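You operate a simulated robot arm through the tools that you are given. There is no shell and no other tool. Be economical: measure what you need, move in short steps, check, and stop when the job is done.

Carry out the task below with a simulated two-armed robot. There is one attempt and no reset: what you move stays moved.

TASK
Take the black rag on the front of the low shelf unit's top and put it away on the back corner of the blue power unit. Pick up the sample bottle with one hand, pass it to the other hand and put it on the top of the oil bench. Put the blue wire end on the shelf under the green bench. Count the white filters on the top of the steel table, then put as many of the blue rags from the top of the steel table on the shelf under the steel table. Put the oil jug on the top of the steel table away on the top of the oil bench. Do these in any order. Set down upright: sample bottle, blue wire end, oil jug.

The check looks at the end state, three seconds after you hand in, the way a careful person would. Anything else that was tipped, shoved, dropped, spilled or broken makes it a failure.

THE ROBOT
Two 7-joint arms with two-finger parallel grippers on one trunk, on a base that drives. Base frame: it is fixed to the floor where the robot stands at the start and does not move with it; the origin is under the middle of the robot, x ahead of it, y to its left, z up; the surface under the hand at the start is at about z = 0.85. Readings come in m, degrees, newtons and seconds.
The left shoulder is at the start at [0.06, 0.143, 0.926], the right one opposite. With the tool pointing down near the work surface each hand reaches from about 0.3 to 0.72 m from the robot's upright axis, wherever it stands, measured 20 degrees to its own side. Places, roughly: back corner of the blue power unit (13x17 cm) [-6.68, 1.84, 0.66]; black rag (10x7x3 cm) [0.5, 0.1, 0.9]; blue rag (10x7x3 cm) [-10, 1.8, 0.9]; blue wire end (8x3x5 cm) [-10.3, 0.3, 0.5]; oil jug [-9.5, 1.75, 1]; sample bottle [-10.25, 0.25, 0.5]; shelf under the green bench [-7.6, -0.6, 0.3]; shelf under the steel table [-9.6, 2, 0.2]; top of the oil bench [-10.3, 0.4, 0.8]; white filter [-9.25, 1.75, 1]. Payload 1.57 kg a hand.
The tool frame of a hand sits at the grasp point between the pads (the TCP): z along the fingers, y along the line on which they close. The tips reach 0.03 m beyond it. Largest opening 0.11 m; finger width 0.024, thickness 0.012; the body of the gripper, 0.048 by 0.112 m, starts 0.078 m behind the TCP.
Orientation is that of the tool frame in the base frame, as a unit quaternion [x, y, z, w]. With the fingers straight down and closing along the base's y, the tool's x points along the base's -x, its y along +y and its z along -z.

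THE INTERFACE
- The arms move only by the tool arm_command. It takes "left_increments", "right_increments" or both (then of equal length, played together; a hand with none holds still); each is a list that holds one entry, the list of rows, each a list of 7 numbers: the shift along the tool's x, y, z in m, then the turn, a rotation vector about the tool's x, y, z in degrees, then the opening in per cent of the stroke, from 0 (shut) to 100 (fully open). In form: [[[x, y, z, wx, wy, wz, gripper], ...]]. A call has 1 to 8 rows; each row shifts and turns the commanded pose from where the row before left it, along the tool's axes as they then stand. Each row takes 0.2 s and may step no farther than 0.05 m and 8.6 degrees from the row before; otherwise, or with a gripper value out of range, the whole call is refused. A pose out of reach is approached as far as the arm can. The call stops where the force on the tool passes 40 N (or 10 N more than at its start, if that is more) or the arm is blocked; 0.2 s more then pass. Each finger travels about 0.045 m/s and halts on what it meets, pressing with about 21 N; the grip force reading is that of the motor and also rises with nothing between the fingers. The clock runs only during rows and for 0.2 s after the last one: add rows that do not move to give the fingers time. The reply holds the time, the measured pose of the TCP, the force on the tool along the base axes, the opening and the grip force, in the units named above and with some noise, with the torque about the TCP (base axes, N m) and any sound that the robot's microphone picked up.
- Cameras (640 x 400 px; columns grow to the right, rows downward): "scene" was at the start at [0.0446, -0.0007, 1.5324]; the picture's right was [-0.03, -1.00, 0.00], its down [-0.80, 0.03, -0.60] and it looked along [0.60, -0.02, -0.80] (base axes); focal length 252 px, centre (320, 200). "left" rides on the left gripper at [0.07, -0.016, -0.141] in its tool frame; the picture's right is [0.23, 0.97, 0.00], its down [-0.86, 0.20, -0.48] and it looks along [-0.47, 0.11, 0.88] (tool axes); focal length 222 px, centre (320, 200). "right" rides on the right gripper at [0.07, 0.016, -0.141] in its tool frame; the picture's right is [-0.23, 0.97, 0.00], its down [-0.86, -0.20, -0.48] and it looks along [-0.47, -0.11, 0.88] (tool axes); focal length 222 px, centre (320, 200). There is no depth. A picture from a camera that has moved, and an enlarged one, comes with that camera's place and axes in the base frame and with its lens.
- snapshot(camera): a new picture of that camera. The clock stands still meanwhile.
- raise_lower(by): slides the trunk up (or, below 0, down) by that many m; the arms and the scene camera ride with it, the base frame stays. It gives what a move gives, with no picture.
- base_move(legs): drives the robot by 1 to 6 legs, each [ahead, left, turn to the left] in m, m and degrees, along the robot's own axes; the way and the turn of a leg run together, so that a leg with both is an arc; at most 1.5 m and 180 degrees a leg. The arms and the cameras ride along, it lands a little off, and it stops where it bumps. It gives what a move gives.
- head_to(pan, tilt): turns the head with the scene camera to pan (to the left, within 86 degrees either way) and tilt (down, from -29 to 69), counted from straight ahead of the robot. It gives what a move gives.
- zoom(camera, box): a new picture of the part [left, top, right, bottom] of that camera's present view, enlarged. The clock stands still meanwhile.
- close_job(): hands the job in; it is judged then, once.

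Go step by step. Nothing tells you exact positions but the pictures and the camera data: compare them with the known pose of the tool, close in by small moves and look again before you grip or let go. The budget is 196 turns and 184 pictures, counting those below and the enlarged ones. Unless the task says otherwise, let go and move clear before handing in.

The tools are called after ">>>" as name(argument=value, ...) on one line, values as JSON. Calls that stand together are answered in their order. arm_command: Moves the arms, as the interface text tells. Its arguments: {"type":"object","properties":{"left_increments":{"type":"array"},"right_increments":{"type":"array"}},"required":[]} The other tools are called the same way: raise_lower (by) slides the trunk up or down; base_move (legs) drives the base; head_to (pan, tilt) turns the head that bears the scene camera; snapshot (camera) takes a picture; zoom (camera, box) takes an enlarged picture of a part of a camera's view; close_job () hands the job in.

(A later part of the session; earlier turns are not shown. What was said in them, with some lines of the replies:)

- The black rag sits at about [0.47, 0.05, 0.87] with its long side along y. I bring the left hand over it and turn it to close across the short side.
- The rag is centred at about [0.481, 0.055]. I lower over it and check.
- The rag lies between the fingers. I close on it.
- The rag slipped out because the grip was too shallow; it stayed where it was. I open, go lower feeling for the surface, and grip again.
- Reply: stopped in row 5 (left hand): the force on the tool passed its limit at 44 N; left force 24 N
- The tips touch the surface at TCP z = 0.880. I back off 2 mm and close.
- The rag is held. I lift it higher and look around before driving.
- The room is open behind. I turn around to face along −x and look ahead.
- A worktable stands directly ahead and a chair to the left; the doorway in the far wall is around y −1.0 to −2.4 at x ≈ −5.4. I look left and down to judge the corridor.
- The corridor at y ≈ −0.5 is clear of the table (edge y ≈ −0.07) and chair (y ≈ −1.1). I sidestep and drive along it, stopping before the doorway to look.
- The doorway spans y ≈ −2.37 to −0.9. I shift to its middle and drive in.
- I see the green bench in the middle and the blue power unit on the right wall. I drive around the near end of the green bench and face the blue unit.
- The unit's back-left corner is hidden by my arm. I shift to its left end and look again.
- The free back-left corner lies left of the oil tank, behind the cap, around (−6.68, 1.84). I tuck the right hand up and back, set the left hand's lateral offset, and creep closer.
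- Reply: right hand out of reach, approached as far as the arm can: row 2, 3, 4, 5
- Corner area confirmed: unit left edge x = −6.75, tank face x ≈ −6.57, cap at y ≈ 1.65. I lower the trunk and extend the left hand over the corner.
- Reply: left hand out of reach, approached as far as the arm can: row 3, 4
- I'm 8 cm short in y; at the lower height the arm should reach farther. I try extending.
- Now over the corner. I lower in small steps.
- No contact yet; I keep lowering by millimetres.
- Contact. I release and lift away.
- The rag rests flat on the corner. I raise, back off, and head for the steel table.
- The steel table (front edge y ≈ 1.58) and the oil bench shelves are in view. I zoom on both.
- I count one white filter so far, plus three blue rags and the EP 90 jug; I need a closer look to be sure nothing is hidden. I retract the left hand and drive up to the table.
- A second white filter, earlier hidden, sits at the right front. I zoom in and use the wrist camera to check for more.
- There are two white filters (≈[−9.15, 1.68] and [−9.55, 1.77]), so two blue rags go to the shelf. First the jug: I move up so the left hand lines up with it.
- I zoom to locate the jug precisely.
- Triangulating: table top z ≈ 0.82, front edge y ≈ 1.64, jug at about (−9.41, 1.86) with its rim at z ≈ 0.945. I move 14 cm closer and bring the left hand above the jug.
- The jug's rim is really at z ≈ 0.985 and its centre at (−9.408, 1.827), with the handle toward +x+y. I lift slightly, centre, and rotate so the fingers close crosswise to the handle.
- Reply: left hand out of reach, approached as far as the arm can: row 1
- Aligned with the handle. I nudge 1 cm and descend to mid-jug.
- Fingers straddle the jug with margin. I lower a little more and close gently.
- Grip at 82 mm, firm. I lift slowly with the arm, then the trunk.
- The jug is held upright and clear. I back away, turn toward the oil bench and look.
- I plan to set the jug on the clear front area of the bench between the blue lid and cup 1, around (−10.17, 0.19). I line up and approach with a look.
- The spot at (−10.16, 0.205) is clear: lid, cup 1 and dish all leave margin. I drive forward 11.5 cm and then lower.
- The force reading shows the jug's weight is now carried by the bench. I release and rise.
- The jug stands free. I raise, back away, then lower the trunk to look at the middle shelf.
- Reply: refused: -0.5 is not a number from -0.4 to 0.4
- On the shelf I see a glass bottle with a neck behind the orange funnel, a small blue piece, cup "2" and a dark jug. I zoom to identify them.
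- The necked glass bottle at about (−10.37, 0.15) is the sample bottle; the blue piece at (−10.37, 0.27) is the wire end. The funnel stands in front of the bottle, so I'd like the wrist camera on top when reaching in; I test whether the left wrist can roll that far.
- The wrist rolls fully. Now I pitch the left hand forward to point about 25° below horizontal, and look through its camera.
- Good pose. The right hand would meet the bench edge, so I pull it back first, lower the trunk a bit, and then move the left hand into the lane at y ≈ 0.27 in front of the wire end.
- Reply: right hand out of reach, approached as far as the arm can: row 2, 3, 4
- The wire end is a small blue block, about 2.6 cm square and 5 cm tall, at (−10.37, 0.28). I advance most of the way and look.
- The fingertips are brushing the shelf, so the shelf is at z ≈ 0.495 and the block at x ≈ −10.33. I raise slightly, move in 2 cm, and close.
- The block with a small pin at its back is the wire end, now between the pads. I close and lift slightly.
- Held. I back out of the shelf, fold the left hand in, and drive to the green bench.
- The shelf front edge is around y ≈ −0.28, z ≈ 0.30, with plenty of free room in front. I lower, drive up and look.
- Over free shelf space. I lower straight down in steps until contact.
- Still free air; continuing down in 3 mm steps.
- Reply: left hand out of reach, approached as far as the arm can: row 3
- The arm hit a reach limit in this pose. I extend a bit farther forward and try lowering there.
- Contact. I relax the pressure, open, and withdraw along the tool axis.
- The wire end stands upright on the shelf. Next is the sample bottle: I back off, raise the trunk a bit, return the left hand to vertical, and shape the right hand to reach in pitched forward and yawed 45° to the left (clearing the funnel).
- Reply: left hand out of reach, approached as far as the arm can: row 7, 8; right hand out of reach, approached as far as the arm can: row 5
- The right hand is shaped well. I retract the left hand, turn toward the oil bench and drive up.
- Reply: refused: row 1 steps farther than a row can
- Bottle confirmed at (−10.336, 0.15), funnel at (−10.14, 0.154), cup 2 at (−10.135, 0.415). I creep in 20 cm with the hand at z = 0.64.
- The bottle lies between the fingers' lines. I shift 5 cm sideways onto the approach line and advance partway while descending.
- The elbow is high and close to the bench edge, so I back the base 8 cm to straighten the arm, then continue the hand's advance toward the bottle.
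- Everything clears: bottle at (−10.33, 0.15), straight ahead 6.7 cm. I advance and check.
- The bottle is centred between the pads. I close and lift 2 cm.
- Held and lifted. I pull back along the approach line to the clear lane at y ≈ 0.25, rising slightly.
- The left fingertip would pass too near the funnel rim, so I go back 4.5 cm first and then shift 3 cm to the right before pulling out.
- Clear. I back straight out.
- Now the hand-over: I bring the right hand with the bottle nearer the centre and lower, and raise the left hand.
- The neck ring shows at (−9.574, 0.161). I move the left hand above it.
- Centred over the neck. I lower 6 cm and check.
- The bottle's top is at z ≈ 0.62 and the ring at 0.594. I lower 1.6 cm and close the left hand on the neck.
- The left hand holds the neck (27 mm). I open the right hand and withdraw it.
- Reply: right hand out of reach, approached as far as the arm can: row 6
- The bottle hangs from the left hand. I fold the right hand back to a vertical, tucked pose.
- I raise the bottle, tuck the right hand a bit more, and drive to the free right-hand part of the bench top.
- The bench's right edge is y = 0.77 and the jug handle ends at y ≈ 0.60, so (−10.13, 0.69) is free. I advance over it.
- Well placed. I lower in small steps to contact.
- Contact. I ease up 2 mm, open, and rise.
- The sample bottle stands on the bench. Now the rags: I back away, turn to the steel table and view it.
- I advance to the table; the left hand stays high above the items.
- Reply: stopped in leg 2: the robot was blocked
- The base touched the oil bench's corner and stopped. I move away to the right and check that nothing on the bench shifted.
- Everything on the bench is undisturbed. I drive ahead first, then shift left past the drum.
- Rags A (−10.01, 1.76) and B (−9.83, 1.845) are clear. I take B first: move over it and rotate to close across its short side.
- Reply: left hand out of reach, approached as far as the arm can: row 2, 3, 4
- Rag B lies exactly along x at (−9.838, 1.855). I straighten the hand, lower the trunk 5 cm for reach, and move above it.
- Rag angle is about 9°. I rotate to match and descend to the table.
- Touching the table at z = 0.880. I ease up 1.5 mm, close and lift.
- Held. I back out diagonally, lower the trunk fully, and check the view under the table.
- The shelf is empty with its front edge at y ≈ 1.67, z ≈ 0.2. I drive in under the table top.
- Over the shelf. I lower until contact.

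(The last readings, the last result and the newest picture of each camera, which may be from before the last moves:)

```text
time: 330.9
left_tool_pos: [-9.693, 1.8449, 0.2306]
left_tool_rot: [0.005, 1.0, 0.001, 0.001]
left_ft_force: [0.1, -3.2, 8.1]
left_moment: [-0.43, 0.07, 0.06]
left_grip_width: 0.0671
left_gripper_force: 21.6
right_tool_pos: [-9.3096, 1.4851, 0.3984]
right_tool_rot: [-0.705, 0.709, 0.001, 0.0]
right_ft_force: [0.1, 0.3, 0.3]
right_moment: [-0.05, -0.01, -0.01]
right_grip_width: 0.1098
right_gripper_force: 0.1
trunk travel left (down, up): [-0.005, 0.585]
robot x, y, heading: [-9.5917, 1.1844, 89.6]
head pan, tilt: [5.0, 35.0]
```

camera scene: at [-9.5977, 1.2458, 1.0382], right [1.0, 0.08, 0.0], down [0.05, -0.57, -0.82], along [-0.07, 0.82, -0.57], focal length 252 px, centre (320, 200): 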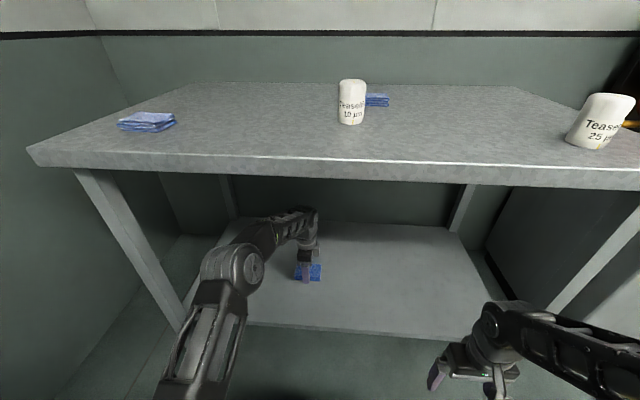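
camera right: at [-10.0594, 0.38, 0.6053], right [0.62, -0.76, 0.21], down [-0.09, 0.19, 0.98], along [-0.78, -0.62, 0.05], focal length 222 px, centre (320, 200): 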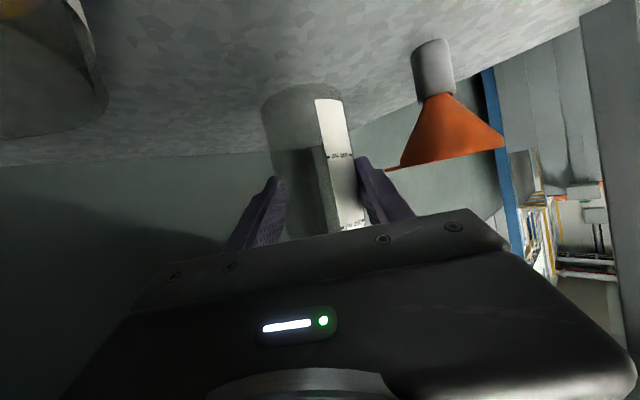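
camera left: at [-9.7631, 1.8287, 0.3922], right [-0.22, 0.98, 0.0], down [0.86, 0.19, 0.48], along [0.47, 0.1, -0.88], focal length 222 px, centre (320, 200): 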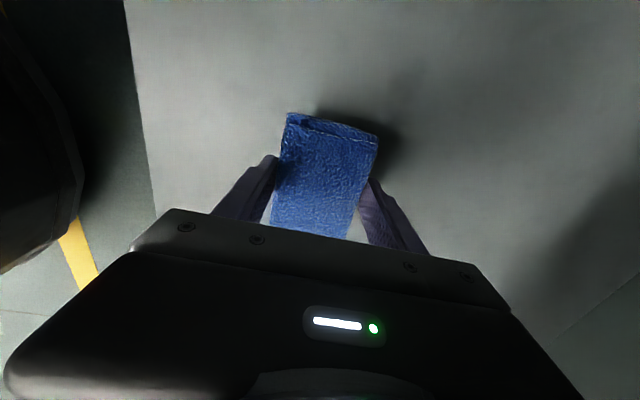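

Contact. I release and rise.

>>> arm_command(left_increments=[[[0, 0, 0, 0, 0, 0, 100], [0, 0, 0, 0, 0, 0, 100], [0, 0, 0, 0, 0, 0, 100], [0, 0, 0, 0, 0, 0, 100], [0, 0, -0.03, 0, 0, 0, 100], [0, 0, -0.03, 0, 0, 0, 100], [0, 0, -0.03, 0, 0, 0, 100]]])

>>> snapshot(camera="left")

```text
time: 332.5
left_tool_pos: [-9.6922, 1.845, 0.3186]
left_tool_rot: [0.006, 1.0, 0.0, 0.002]
left_ft_force: [0.8, -0.2, -0.4]
left_moment: [0.03, 0.05, 0.03]
left_grip_width: 0.1101
left_gripper_force: 0.1
right_tool_pos: [-9.3104, 1.4852, 0.3986]
right_tool_rot: [-0.706, 0.709, 0.0, 0.001]
right_ft_force: [0.7, 0.1, -0.6]
right_moment: [-0.02, 0.0, 0.01]
right_grip_width: 0.1102
right_gripper_force: 0.0
trunk travel left (down, up): [-0.005, 0.585]
robot x, y, heading: [-9.588, 1.185, 89.5]
head pan, tilt: [5.0, 35.0]
```

```text
53 pictures are left
camera left: at [-9.7633, 1.8294, 0.4602], right [-0.22, 0.98, 0.0], down [0.86, 0.19, 0.48], along [0.47, 0.1, -0.88], focal length 222 px, centre (320, 200)
```

left: 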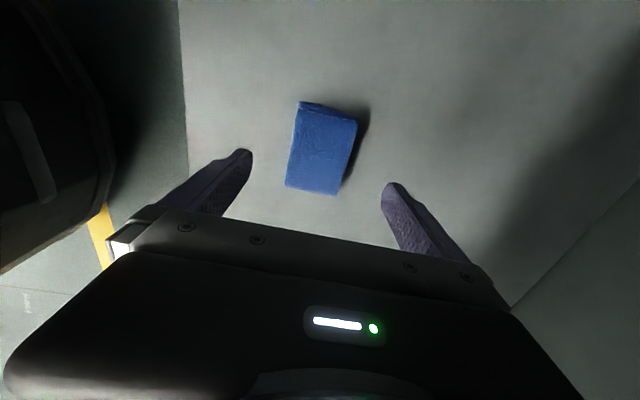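

Rag B is on the shelf. I back out, raise up and go for rag A.

>>> base_move(legs=[[-0.37, 0, 0]])

>>> raise_lower(by=0.4)

>>> raise_lower(by=0.15)

>>> arm_command(left_increments=[[[0.035, -0.02, -0.025, 0, 0, 0, 100], [0.035, -0.02, -0.025, 0, 0, 0, 100], [0.035, -0.02, -0.025, 0, 0, 0, 100], [0.035, -0.02, 0, 0, 0, 0, 100]]])

>>> base_move(legs=[[0.38, 0.16, 0.4]])

>>> snapshot(camera="left")

```text
time: 334.9
left_tool_pos: [-9.6936, 1.4735, 0.3186]
left_tool_rot: [0.007, 1.0, 0.0, 0.001]
left_ft_force: [-0.2, -0.5, 0.0]
left_moment: [-0.04, -0.02, -0.02]
left_grip_width: 0.1099
left_gripper_force: 0.1
right_tool_pos: [-9.3114, 1.1143, 0.3992]
right_tool_rot: [-0.704, 0.71, 0.001, 0.001]
right_ft_force: [-0.3, -0.2, -0.9]
right_moment: [-0.03, 0.03, 0.03]
right_grip_width: 0.1101
right_gripper_force: 0.1
trunk travel left (down, up): [-0.005, 0.585]
robot x, y, heading: [-9.5949, 0.8181, 89.4]
head pan, tilt: [5.0, 35.0]
```

```text
time: 338.7
left_tool_pos: [-9.6937, 1.4749, 0.7191]
left_tool_rot: [0.006, 1.0, 0.0, 0.001]
left_ft_force: [0.2, -0.3, -0.3]
left_moment: [0.01, 0.03, 0.03]
left_grip_width: 0.1099
left_gripper_force: 0.2
right_tool_pos: [-9.3108, 1.1127, 0.7984]
right_tool_rot: [-0.704, 0.711, 0.0, 0.0]
right_ft_force: [-0.1, 0.1, 0.3]
right_moment: [0.0, 0.0, -0.01]
right_grip_width: 0.1099
right_gripper_force: 0.1
trunk travel left (down, up): [-0.405, 0.185]
robot x, y, heading: [-9.5929, 0.8146, 89.8]
head pan, tilt: [5.0, 35.0]
```

```text
time: 340.5
left_tool_pos: [-9.6936, 1.4752, 0.8686]
left_tool_rot: [0.006, 1.0, 0.0, 0.001]
left_ft_force: [-0.7, -0.5, 0.2]
left_moment: [0.03, 0.01, 0.03]
left_grip_width: 0.1101
left_gripper_force: 0.1
right_tool_pos: [-9.3127, 1.1133, 0.9485]
right_tool_rot: [-0.704, 0.71, 0.001, 0.001]
right_ft_force: [0.5, 0.8, -0.7]
right_moment: [0.0, 0.0, 0.01]
right_grip_width: 0.1098
right_gripper_force: 0.1
trunk travel left (down, up): [-0.555, 0.035]
robot x, y, heading: [-9.5926, 0.815, 89.4]
head pan, tilt: [5.0, 35.0]
```

```text
time: 341.5
left_tool_pos: [-9.8362, 1.3946, 0.9448]
left_tool_rot: [0.007, 1.0, 0.0, 0.001]
left_ft_force: [-0.1, 0.0, -0.2]
left_moment: [-0.01, -0.03, 0.0]
left_grip_width: 0.1098
left_gripper_force: 0.1
right_tool_pos: [-9.3111, 1.1122, 0.9481]
right_tool_rot: [-0.704, 0.71, 0.0, 0.0]
right_ft_force: [-0.3, 0.4, -0.8]
right_moment: [0.0, -0.02, 0.01]
right_grip_width: 0.1103
right_gripper_force: 0.0
trunk travel left (down, up): [-0.555, 0.035]
robot x, y, heading: [-9.5933, 0.8128, 89.5]
head pan, tilt: [5.0, 35.0]
```

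```text
time: 344.0
left_tool_pos: [-9.9979, 1.7742, 0.9434]
left_tool_rot: [0.003, 1.0, 0.0, 0.001]
left_ft_force: [-0.4, -0.1, -1.0]
left_moment: [-0.01, -0.01, -0.01]
left_grip_width: 0.11
left_gripper_force: 0.1
right_tool_pos: [-9.472, 1.4951, 0.948]
right_tool_rot: [-0.707, 0.707, 0.0, 0.0]
right_ft_force: [-0.2, 0.2, -0.1]
right_moment: [-0.04, 0.0, 0.01]
right_grip_width: 0.1099
right_gripper_force: 0.1
trunk travel left (down, up): [-0.555, 0.035]
robot x, y, heading: [-9.7514, 1.1944, 90.3]
head pan, tilt: [5.0, 35.0]
```

```text
52 pictures are left
camera left: at [-10.0684, 1.7579, 1.085], right [-0.22, 0.97, 0.0], down [0.85, 0.2, 0.48], along [0.47, 0.11, -0.88], focal length 222 px, centre (320, 200)
```

left: 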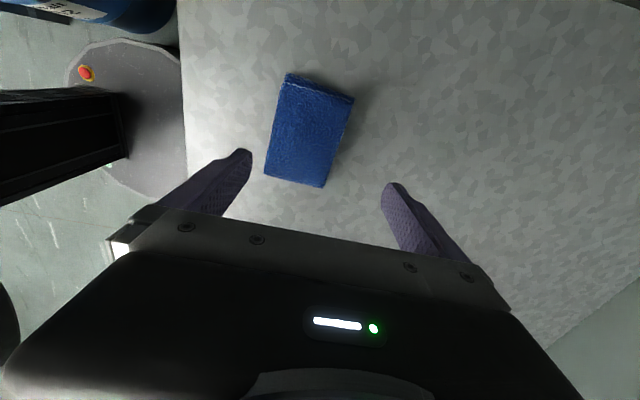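

Rag A centre is (−10.017, 1.757), angle −3.5°. I align and descend.

>>> arm_command(left_increments=[[[0.019, -0.017, 0, 0, 0, 0, 100], [0, 0, 0, 0, 0, 3.5, 100], [0, 0, 0.025, 0, 0, 0, 100], [0, 0, 0.02, 0, 0, 0, 100], [0, 0, 0.012, 0, 0, 0, 100], [0, 0, 0, 0, 0, 0, 100]]])

>>> snapshot(camera="left")

```text
time: 345.4
left_tool_pos: [-10.0171, 1.757, 0.8867]
left_tool_rot: [0.034, 0.999, 0.0, 0.001]
left_ft_force: [0.6, 0.5, 1.4]
left_moment: [0.0, -0.01, 0.02]
left_grip_width: 0.11
left_gripper_force: 0.0
right_tool_pos: [-9.4724, 1.4963, 0.9491]
right_tool_rot: [0.708, -0.707, 0.0, 0.0]
right_ft_force: [-0.2, -0.3, 0.0]
right_moment: [-0.01, 0.01, 0.03]
right_grip_width: 0.1102
right_gripper_force: 0.1
trunk travel left (down, up): [-0.555, 0.035]
robot x, y, heading: [-9.7498, 1.195, 90.0]
head pan, tilt: [5.0, 35.0]
```

```text
51 pictures are left
camera left: at [-10.0876, 1.7446, 1.028], right [-0.16, 0.99, 0.0], down [0.87, 0.14, 0.48], along [0.47, 0.08, -0.88], focal length 222 px, centre (320, 200)
```

left: 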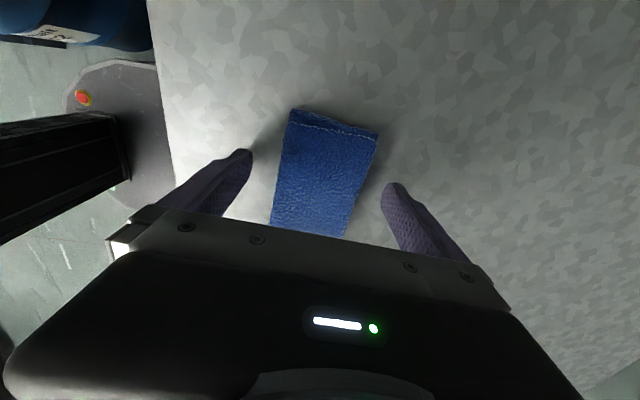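

>>> arm_command(left_increments=[[[0, 0, 0.004, 0, 0, 0, 100], [0, 0, 0, 0, 0, 0, 100], [0, 0, 0.0015, 0, 0, 0, 100], [0, 0, 0, 0, 0, 0, 0], [0, 0, 0, 0, 0, 0, 0], [0, 0, 0, 0, 0, 0, 0], [0, 0, 0, 0, 0, 0, 0], [0, 0, 0, 0, 0, 0, 0]]])

>>> arm_command(left_increments=[[[0, 0, -0.005, 0, 0, 0, 0], [0, 0, -0.01, 0, 0, 0, 0], [0, 0, -0.02, 0, 0, 0, 0], [0, 0, -0.02, 0, 0, 0, 0]]])

>>> snapshot(camera="left")

```text
time: 347.2
left_tool_pos: [-10.0166, 1.7571, 0.8816]
left_tool_rot: [0.033, 0.999, 0.0, 0.001]
left_ft_force: [-0.1, 0.4, 0.5]
left_moment: [-0.02, 0.01, 0.01]
left_grip_width: 0.0671
left_gripper_force: 21.1
right_tool_pos: [-9.4725, 1.4963, 0.95]
right_tool_rot: [-0.707, 0.707, 0.001, 0.0]
right_ft_force: [-0.3, -1.0, -1.1]
right_moment: [0.0, 0.03, -0.02]
right_grip_width: 0.11
right_gripper_force: 0.0
trunk travel left (down, up): [-0.555, 0.035]
robot x, y, heading: [-9.7556, 1.1916, 89.9]
head pan, tilt: [5.0, 35.0]
```

```text
time: 348.2
left_tool_pos: [-10.016, 1.7575, 0.9368]
left_tool_rot: [0.033, 0.999, 0.001, 0.001]
left_ft_force: [0.7, -0.9, -0.1]
left_moment: [0.02, 0.0, 0.01]
left_grip_width: 0.0673
left_gripper_force: 21.3
right_tool_pos: [-9.472, 1.4945, 0.9492]
right_tool_rot: [0.707, -0.707, 0.0, -0.001]
right_ft_force: [-0.1, 0.8, -0.4]
right_moment: [0.02, 0.01, -0.05]
right_grip_width: 0.1099
right_gripper_force: 0.0
trunk travel left (down, up): [-0.555, 0.035]
robot x, y, heading: [-9.7518, 1.1932, 89.9]
head pan, tilt: [5.0, 35.0]
```

```text
50 pictures are left
camera left: at [-10.0882, 1.7442, 1.0783], right [-0.16, 0.99, 0.0], down [0.87, 0.14, 0.48], along [0.47, 0.08, -0.88], focal length 222 px, centre (320, 200)
```

left: 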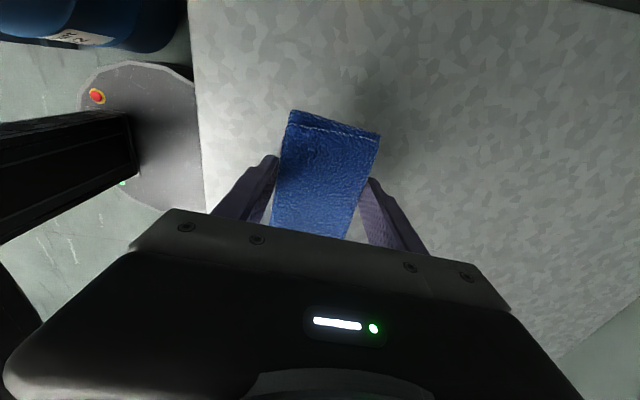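

Held. I retreat, lower, and place it beside the first rag (at x ≈ −9.85).

>>> base_move(legs=[[-0.37, -0.15, 0]])

>>> arm_command(left_increments=[[[0, 0, 0, 0, 0, -3.5, 0], [-0.035, 0.03, 0, 0, 0, 0, 0], [-0.035, 0.03, 0, 0, 0, 0, 0], [-0.03, 0.025, 0, 0, 0, 0, 0]]])

>>> raise_lower(by=-0.4)

>>> raise_lower(by=-0.15)

>>> arm_command(left_increments=[[[0, 0, 0.02, 0, 0, 0, 0], [0, 0, 0.03, 0, 0, 0, 0], [0, 0, 0.03, 0, 0, 0, 0]]])

>>> snapshot(camera="scene")

```text
time: 350.7
left_tool_pos: [-9.8687, 1.3849, 0.9371]
left_tool_rot: [0.033, 0.999, 0.001, 0.002]
left_ft_force: [-1.6, -0.3, -0.9]
left_moment: [0.02, 0.0, 0.02]
left_grip_width: 0.067
left_gripper_force: 21.0
right_tool_pos: [-9.3238, 1.1236, 0.9495]
right_tool_rot: [0.707, -0.707, -0.001, 0.0]
right_ft_force: [-0.1, 0.0, -0.1]
right_moment: [0.03, 0.01, -0.01]
right_grip_width: 0.1099
right_gripper_force: 0.1
trunk travel left (down, up): [-0.555, 0.035]
robot x, y, heading: [-9.603, 0.8214, 89.7]
head pan, tilt: [5.0, 35.0]
```

```text
time: 351.7
left_tool_pos: [-9.7663, 1.4713, 0.9371]
left_tool_rot: [0.002, 1.0, 0.0, 0.001]
left_ft_force: [-0.2, 0.7, 0.0]
left_moment: [-0.03, 0.01, -0.02]
left_grip_width: 0.0672
left_gripper_force: 21.5
right_tool_pos: [-9.3222, 1.1246, 0.9488]
right_tool_rot: [0.708, -0.706, 0.0, 0.001]
right_ft_force: [0.3, -0.3, -0.1]
right_moment: [-0.01, 0.01, 0.02]
right_grip_width: 0.11
right_gripper_force: 0.1
trunk travel left (down, up): [-0.555, 0.035]
robot x, y, heading: [-9.6018, 0.8206, 89.9]
head pan, tilt: [5.0, 35.0]
```

```text
time: 355.6
left_tool_pos: [-9.7674, 1.4709, 0.5373]
left_tool_rot: [0.002, 1.0, 0.0, 0.001]
left_ft_force: [-0.5, 0.4, -0.2]
left_moment: [-0.03, -0.02, 0.03]
left_grip_width: 0.0671
left_gripper_force: 21.2
right_tool_pos: [-9.3231, 1.1247, 0.5497]
right_tool_rot: [0.707, -0.707, -0.001, 0.0]
right_ft_force: [0.0, -0.3, -0.6]
right_moment: [0.01, 0.0, 0.0]
right_grip_width: 0.1098
right_gripper_force: 0.1
trunk travel left (down, up): [-0.155, 0.435]
robot x, y, heading: [-9.6022, 0.8246, 89.8]
head pan, tilt: [5.0, 35.0]
```

```text
time: 357.3
left_tool_pos: [-9.7683, 1.4695, 0.3867]
left_tool_rot: [0.002, 1.0, -0.001, 0.001]
left_ft_force: [-0.2, 0.5, -1.1]
left_moment: [-0.01, 0.04, -0.03]
left_grip_width: 0.0671
left_gripper_force: 21.1
right_tool_pos: [-9.3241, 1.1238, 0.4]
right_tool_rot: [-0.707, 0.707, 0.001, 0.001]
right_ft_force: [1.1, -1.3, 0.6]
right_moment: [0.03, -0.02, 0.01]
right_grip_width: 0.1099
right_gripper_force: 0.0
trunk travel left (down, up): [-0.005, 0.585]
robot x, y, heading: [-9.6004, 0.8238, 89.7]
head pan, tilt: [5.0, 35.0]
```

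```text
time: 358.1
left_tool_pos: [-9.7673, 1.4697, 0.3054]
left_tool_rot: [0.002, 1.0, 0.0, 0.001]
left_ft_force: [-0.1, 0.3, -0.2]
left_moment: [0.02, 0.02, 0.02]
left_grip_width: 0.067
left_gripper_force: 20.9
right_tool_pos: [-9.322, 1.1242, 0.3991]
right_tool_rot: [-0.707, 0.707, 0.002, 0.0]
right_ft_force: [0.4, 0.2, -0.4]
right_moment: [0.02, 0.02, 0.02]
right_grip_width: 0.1101
right_gripper_force: 0.1
trunk travel left (down, up): [-0.005, 0.585]
robot x, y, heading: [-9.6024, 0.8242, 89.9]
head pan, tilt: [5.0, 35.0]
```

```text
49 pictures are left
camera scene: at [-9.6098, 0.8825, 1.0382], right [1.0, 0.09, 0.0], down [0.05, -0.57, -0.82], along [-0.07, 0.82, -0.57], focal length 252 px, centre (320, 200)
```

scene: 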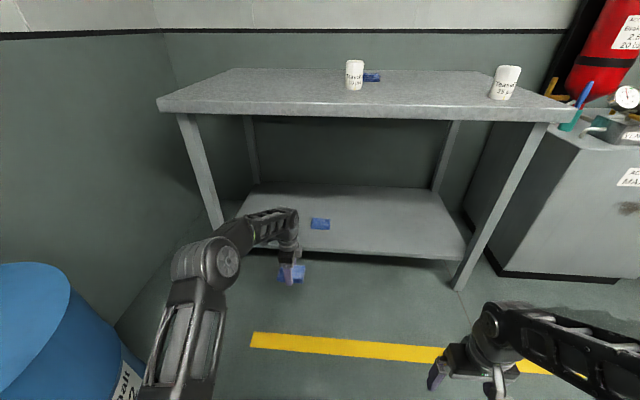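

>>> base_move(legs=[[0.36, 0.085, 0]])

>>> snapshot(camera="left")

```text
time: 360.4
left_tool_pos: [-9.8507, 1.8283, 0.3069]
left_tool_rot: [0.004, 1.0, 0.0, 0.0]
left_ft_force: [0.6, 0.3, -0.2]
left_moment: [-0.04, 0.02, 0.02]
left_grip_width: 0.0669
left_gripper_force: 20.9
right_tool_pos: [-9.4066, 1.4807, 0.3986]
right_tool_rot: [-0.705, 0.709, 0.0, 0.001]
right_ft_force: [-0.6, 0.3, 0.0]
right_moment: [0.01, 0.01, -0.01]
right_grip_width: 0.11
right_gripper_force: 0.1
trunk travel left (down, up): [-0.005, 0.585]
robot x, y, heading: [-9.6882, 1.1824, 89.9]
head pan, tilt: [5.0, 35.0]
```

```text
48 pictures are left
camera left: at [-9.92, 1.8129, 0.4477], right [-0.22, 0.98, 0.0], down [0.86, 0.19, 0.48], along [0.47, 0.1, -0.88], focal length 222 px, centre (320, 200)
```

left: 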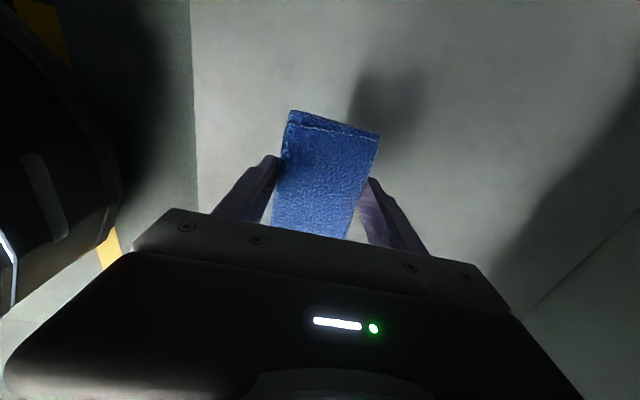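

I lower to the same contact height (0.231) and release.

>>> arm_command(left_increments=[[[0, 0, 0.03, 0, 0, 0, 0], [0, 0, 0.025, 0, 0, 0, 0], [0, 0, 0.013, 0, 0, 0, 0], [0, 0, 0, 0, 0, 0, 0], [0, 0, 0.004, 0, 0, 0, 0], [0, 0, 0, 0, 0, 0, 0], [0, 0, 0.003, 0, 0, 0, 0], [0, 0, 0, 0, 0, 0, 0]]])

>>> arm_command(left_increments=[[[0, 0, 0, 0, 0, 0, 100], [0, 0, 0, 0, 0, 0, 100], [0, 0, 0, 0, 0, 0, 100], [0, 0, 0, 0, 0, 0, 100], [0, 0, -0.03, 0, 0, 0, 100], [0, 0, -0.03, 0, 0, 0, 100], [0, 0, -0.03, 0, 0, 0, 100]]])

>>> snapshot(camera="left")

```text
time: 362.2
left_tool_pos: [-9.849, 1.8279, 0.2318]
left_tool_rot: [0.004, 1.0, 0.0, 0.0]
left_ft_force: [0.2, -0.4, 2.0]
left_moment: [-0.1, -0.01, 0.01]
left_grip_width: 0.0672
left_gripper_force: 20.5
right_tool_pos: [-9.4066, 1.481, 0.3988]
right_tool_rot: [-0.705, 0.709, 0.001, 0.001]
right_ft_force: [0.8, -1.0, -0.4]
right_moment: [0.01, 0.04, 0.01]
right_grip_width: 0.1101
right_gripper_force: 0.0
trunk travel left (down, up): [-0.005, 0.585]
robot x, y, heading: [-9.6866, 1.1785, 89.8]
head pan, tilt: [5.0, 35.0]
```

```text
time: 363.9
left_tool_pos: [-9.8486, 1.8288, 0.3205]
left_tool_rot: [0.004, 1.0, 0.0, 0.001]
left_ft_force: [-0.7, 0.4, -0.4]
left_moment: [0.0, 0.01, 0.0]
left_grip_width: 0.1102
left_gripper_force: 0.0
right_tool_pos: [-9.4073, 1.4796, 0.3993]
right_tool_rot: [-0.705, 0.709, 0.001, 0.0]
right_ft_force: [-0.8, -0.3, 0.5]
right_moment: [0.0, 0.0, 0.03]
right_grip_width: 0.1102
right_gripper_force: 0.2
trunk travel left (down, up): [-0.005, 0.585]
robot x, y, heading: [-9.6902, 1.1796, 89.6]
head pan, tilt: [5.0, 35.0]
```

```text
47 pictures are left
camera left: at [-9.9193, 1.8126, 0.4616], right [-0.22, 0.98, 0.0], down [0.86, 0.19, 0.48], along [0.47, 0.1, -0.88], focal length 222 px, centre (320, 200)
```

left: 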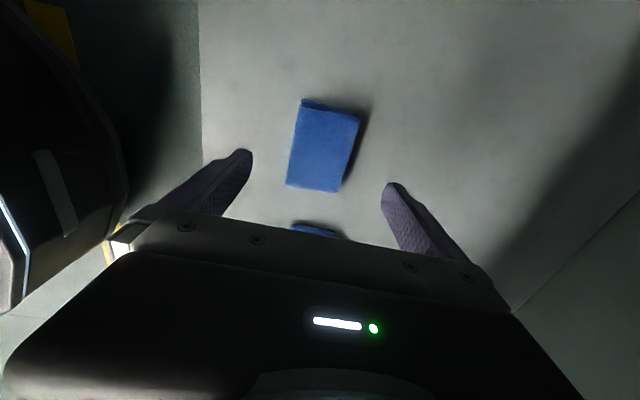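

Both rags are on the shelf. I back out, raise the trunk and take a final look at the table top.

>>> base_move(legs=[[-0.4, -0.15, 0]])

>>> raise_lower(by=0.4)

>>> head_to(pan=0, tilt=25)

>>> snapshot(camera="scene")

>>> head_to(pan=75, tilt=35)

>>> snapshot(camera="scene")

```text
time: 366.5
left_tool_pos: [-9.7014, 1.424, 0.3207]
left_tool_rot: [0.005, 1.0, 0.001, 0.001]
left_ft_force: [-0.5, -0.1, 0.3]
left_moment: [-0.02, -0.01, 0.0]
left_grip_width: 0.1099
left_gripper_force: 0.0
right_tool_pos: [-9.2599, 1.0763, 0.399]
right_tool_rot: [-0.705, 0.709, 0.001, 0.001]
right_ft_force: [0.8, 0.3, 0.0]
right_moment: [0.01, 0.0, 0.0]
right_grip_width: 0.1098
right_gripper_force: 0.2
trunk travel left (down, up): [-0.005, 0.585]
robot x, y, heading: [-9.5416, 0.7735, 89.6]
head pan, tilt: [5.0, 35.0]
```

```text
time: 370.3
left_tool_pos: [-9.7029, 1.4241, 0.7207]
left_tool_rot: [0.005, 1.0, 0.0, 0.0]
left_ft_force: [-0.5, 0.6, 0.5]
left_moment: [-0.01, -0.03, 0.01]
left_grip_width: 0.1101
left_gripper_force: 0.1
right_tool_pos: [-9.2593, 1.0763, 0.798]
right_tool_rot: [-0.705, 0.709, 0.001, 0.0]
right_ft_force: [0.0, 0.2, 0.0]
right_moment: [0.02, -0.01, 0.01]
right_grip_width: 0.1099
right_gripper_force: 0.0
trunk travel left (down, up): [-0.405, 0.185]
robot x, y, heading: [-9.5373, 0.7777, 89.7]
head pan, tilt: [5.0, 35.0]
```

```text
time: 371.0
left_tool_pos: [-9.7015, 1.4234, 0.7207]
left_tool_rot: [0.005, 1.0, 0.0, 0.002]
left_ft_force: [-0.1, 0.3, 0.3]
left_moment: [0.01, 0.02, 0.03]
left_grip_width: 0.1096
left_gripper_force: 0.1
right_tool_pos: [-9.26, 1.0765, 0.7988]
right_tool_rot: [-0.705, 0.709, 0.001, 0.001]
right_ft_force: [0.4, -0.4, 1.0]
right_moment: [0.0, 0.01, -0.03]
right_grip_width: 0.1099
right_gripper_force: 0.1
trunk travel left (down, up): [-0.405, 0.185]
robot x, y, heading: [-9.5418, 0.7757, 89.2]
head pan, tilt: [0.0, 25.0]
```

```text
46 pictures are left
camera scene: at [-9.5398, 0.8408, 1.4539], right [1.0, -0.01, 0.0], down [0.0, -0.42, -0.91], along [0.01, 0.91, -0.42], focal length 252 px, centre (320, 200)
```

scene: 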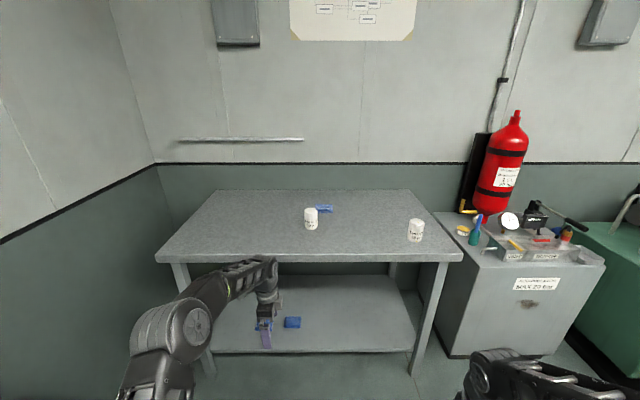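

```text
time: 372.5
left_tool_pos: [-9.7012, 1.424, 0.7215]
left_tool_rot: [0.006, 1.0, 0.0, 0.0]
left_ft_force: [-0.4, 0.2, 0.4]
left_moment: [0.04, 0.01, 0.0]
left_grip_width: 0.11
left_gripper_force: 0.1
right_tool_pos: [-9.2601, 1.0759, 0.7991]
right_tool_rot: [-0.705, 0.709, 0.001, 0.001]
right_ft_force: [0.2, 0.3, 0.4]
right_moment: [0.0, -0.01, -0.02]
right_grip_width: 0.1101
right_gripper_force: 0.0
trunk travel left (down, up): [-0.405, 0.185]
robot x, y, heading: [-9.5415, 0.7762, 89.9]
head pan, tilt: [75.0, 35.0]
```

```text
45 pictures are left
camera scene: at [-9.6253, 0.772, 1.4382], right [0.27, 0.96, 0.0], down [0.55, -0.15, -0.82], along [-0.79, 0.22, -0.57], focal length 252 px, centre (320, 200)
```

scene: 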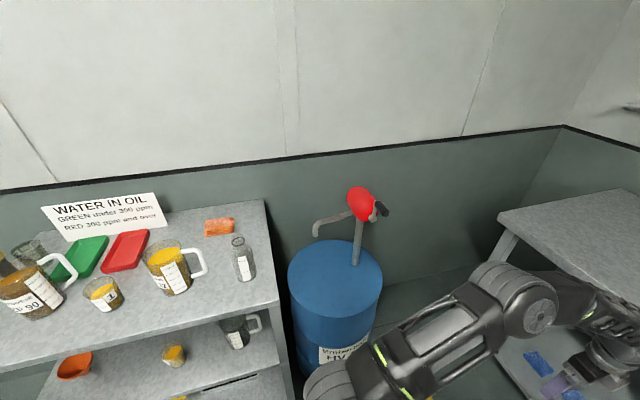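

Two filters and one rag remain on the table top, and two rags lie on the shelf below. The jug and sample bottle stand on the oil bench, and both hands are empty and clear, so I hand in.

>>> close_job()

```text
The job is handed in.
```

I did all five tasks and handed in the job.

- **Black rag:** it lies flat on the back corner of the blue power unit.
- **Sample bottle:** I picked it up with the right hand and passed it to the left. It stands upright on the right of the oil bench's top.
- **Blue wire end:** it stands upright on the shelf under the green bench.
- **Blue rags:** I counted two white filters on the steel table, so I put two blue rags on the shelf below. The third is still on the table top.
- **Oil jug:** it stands upright on the oil bench, between the blue lid and cup 1.

While driving to the steel table, the robot's base bumped the corner of the oil bench and stopped. Nothing on the bench had tipped or visibly moved when I checked.
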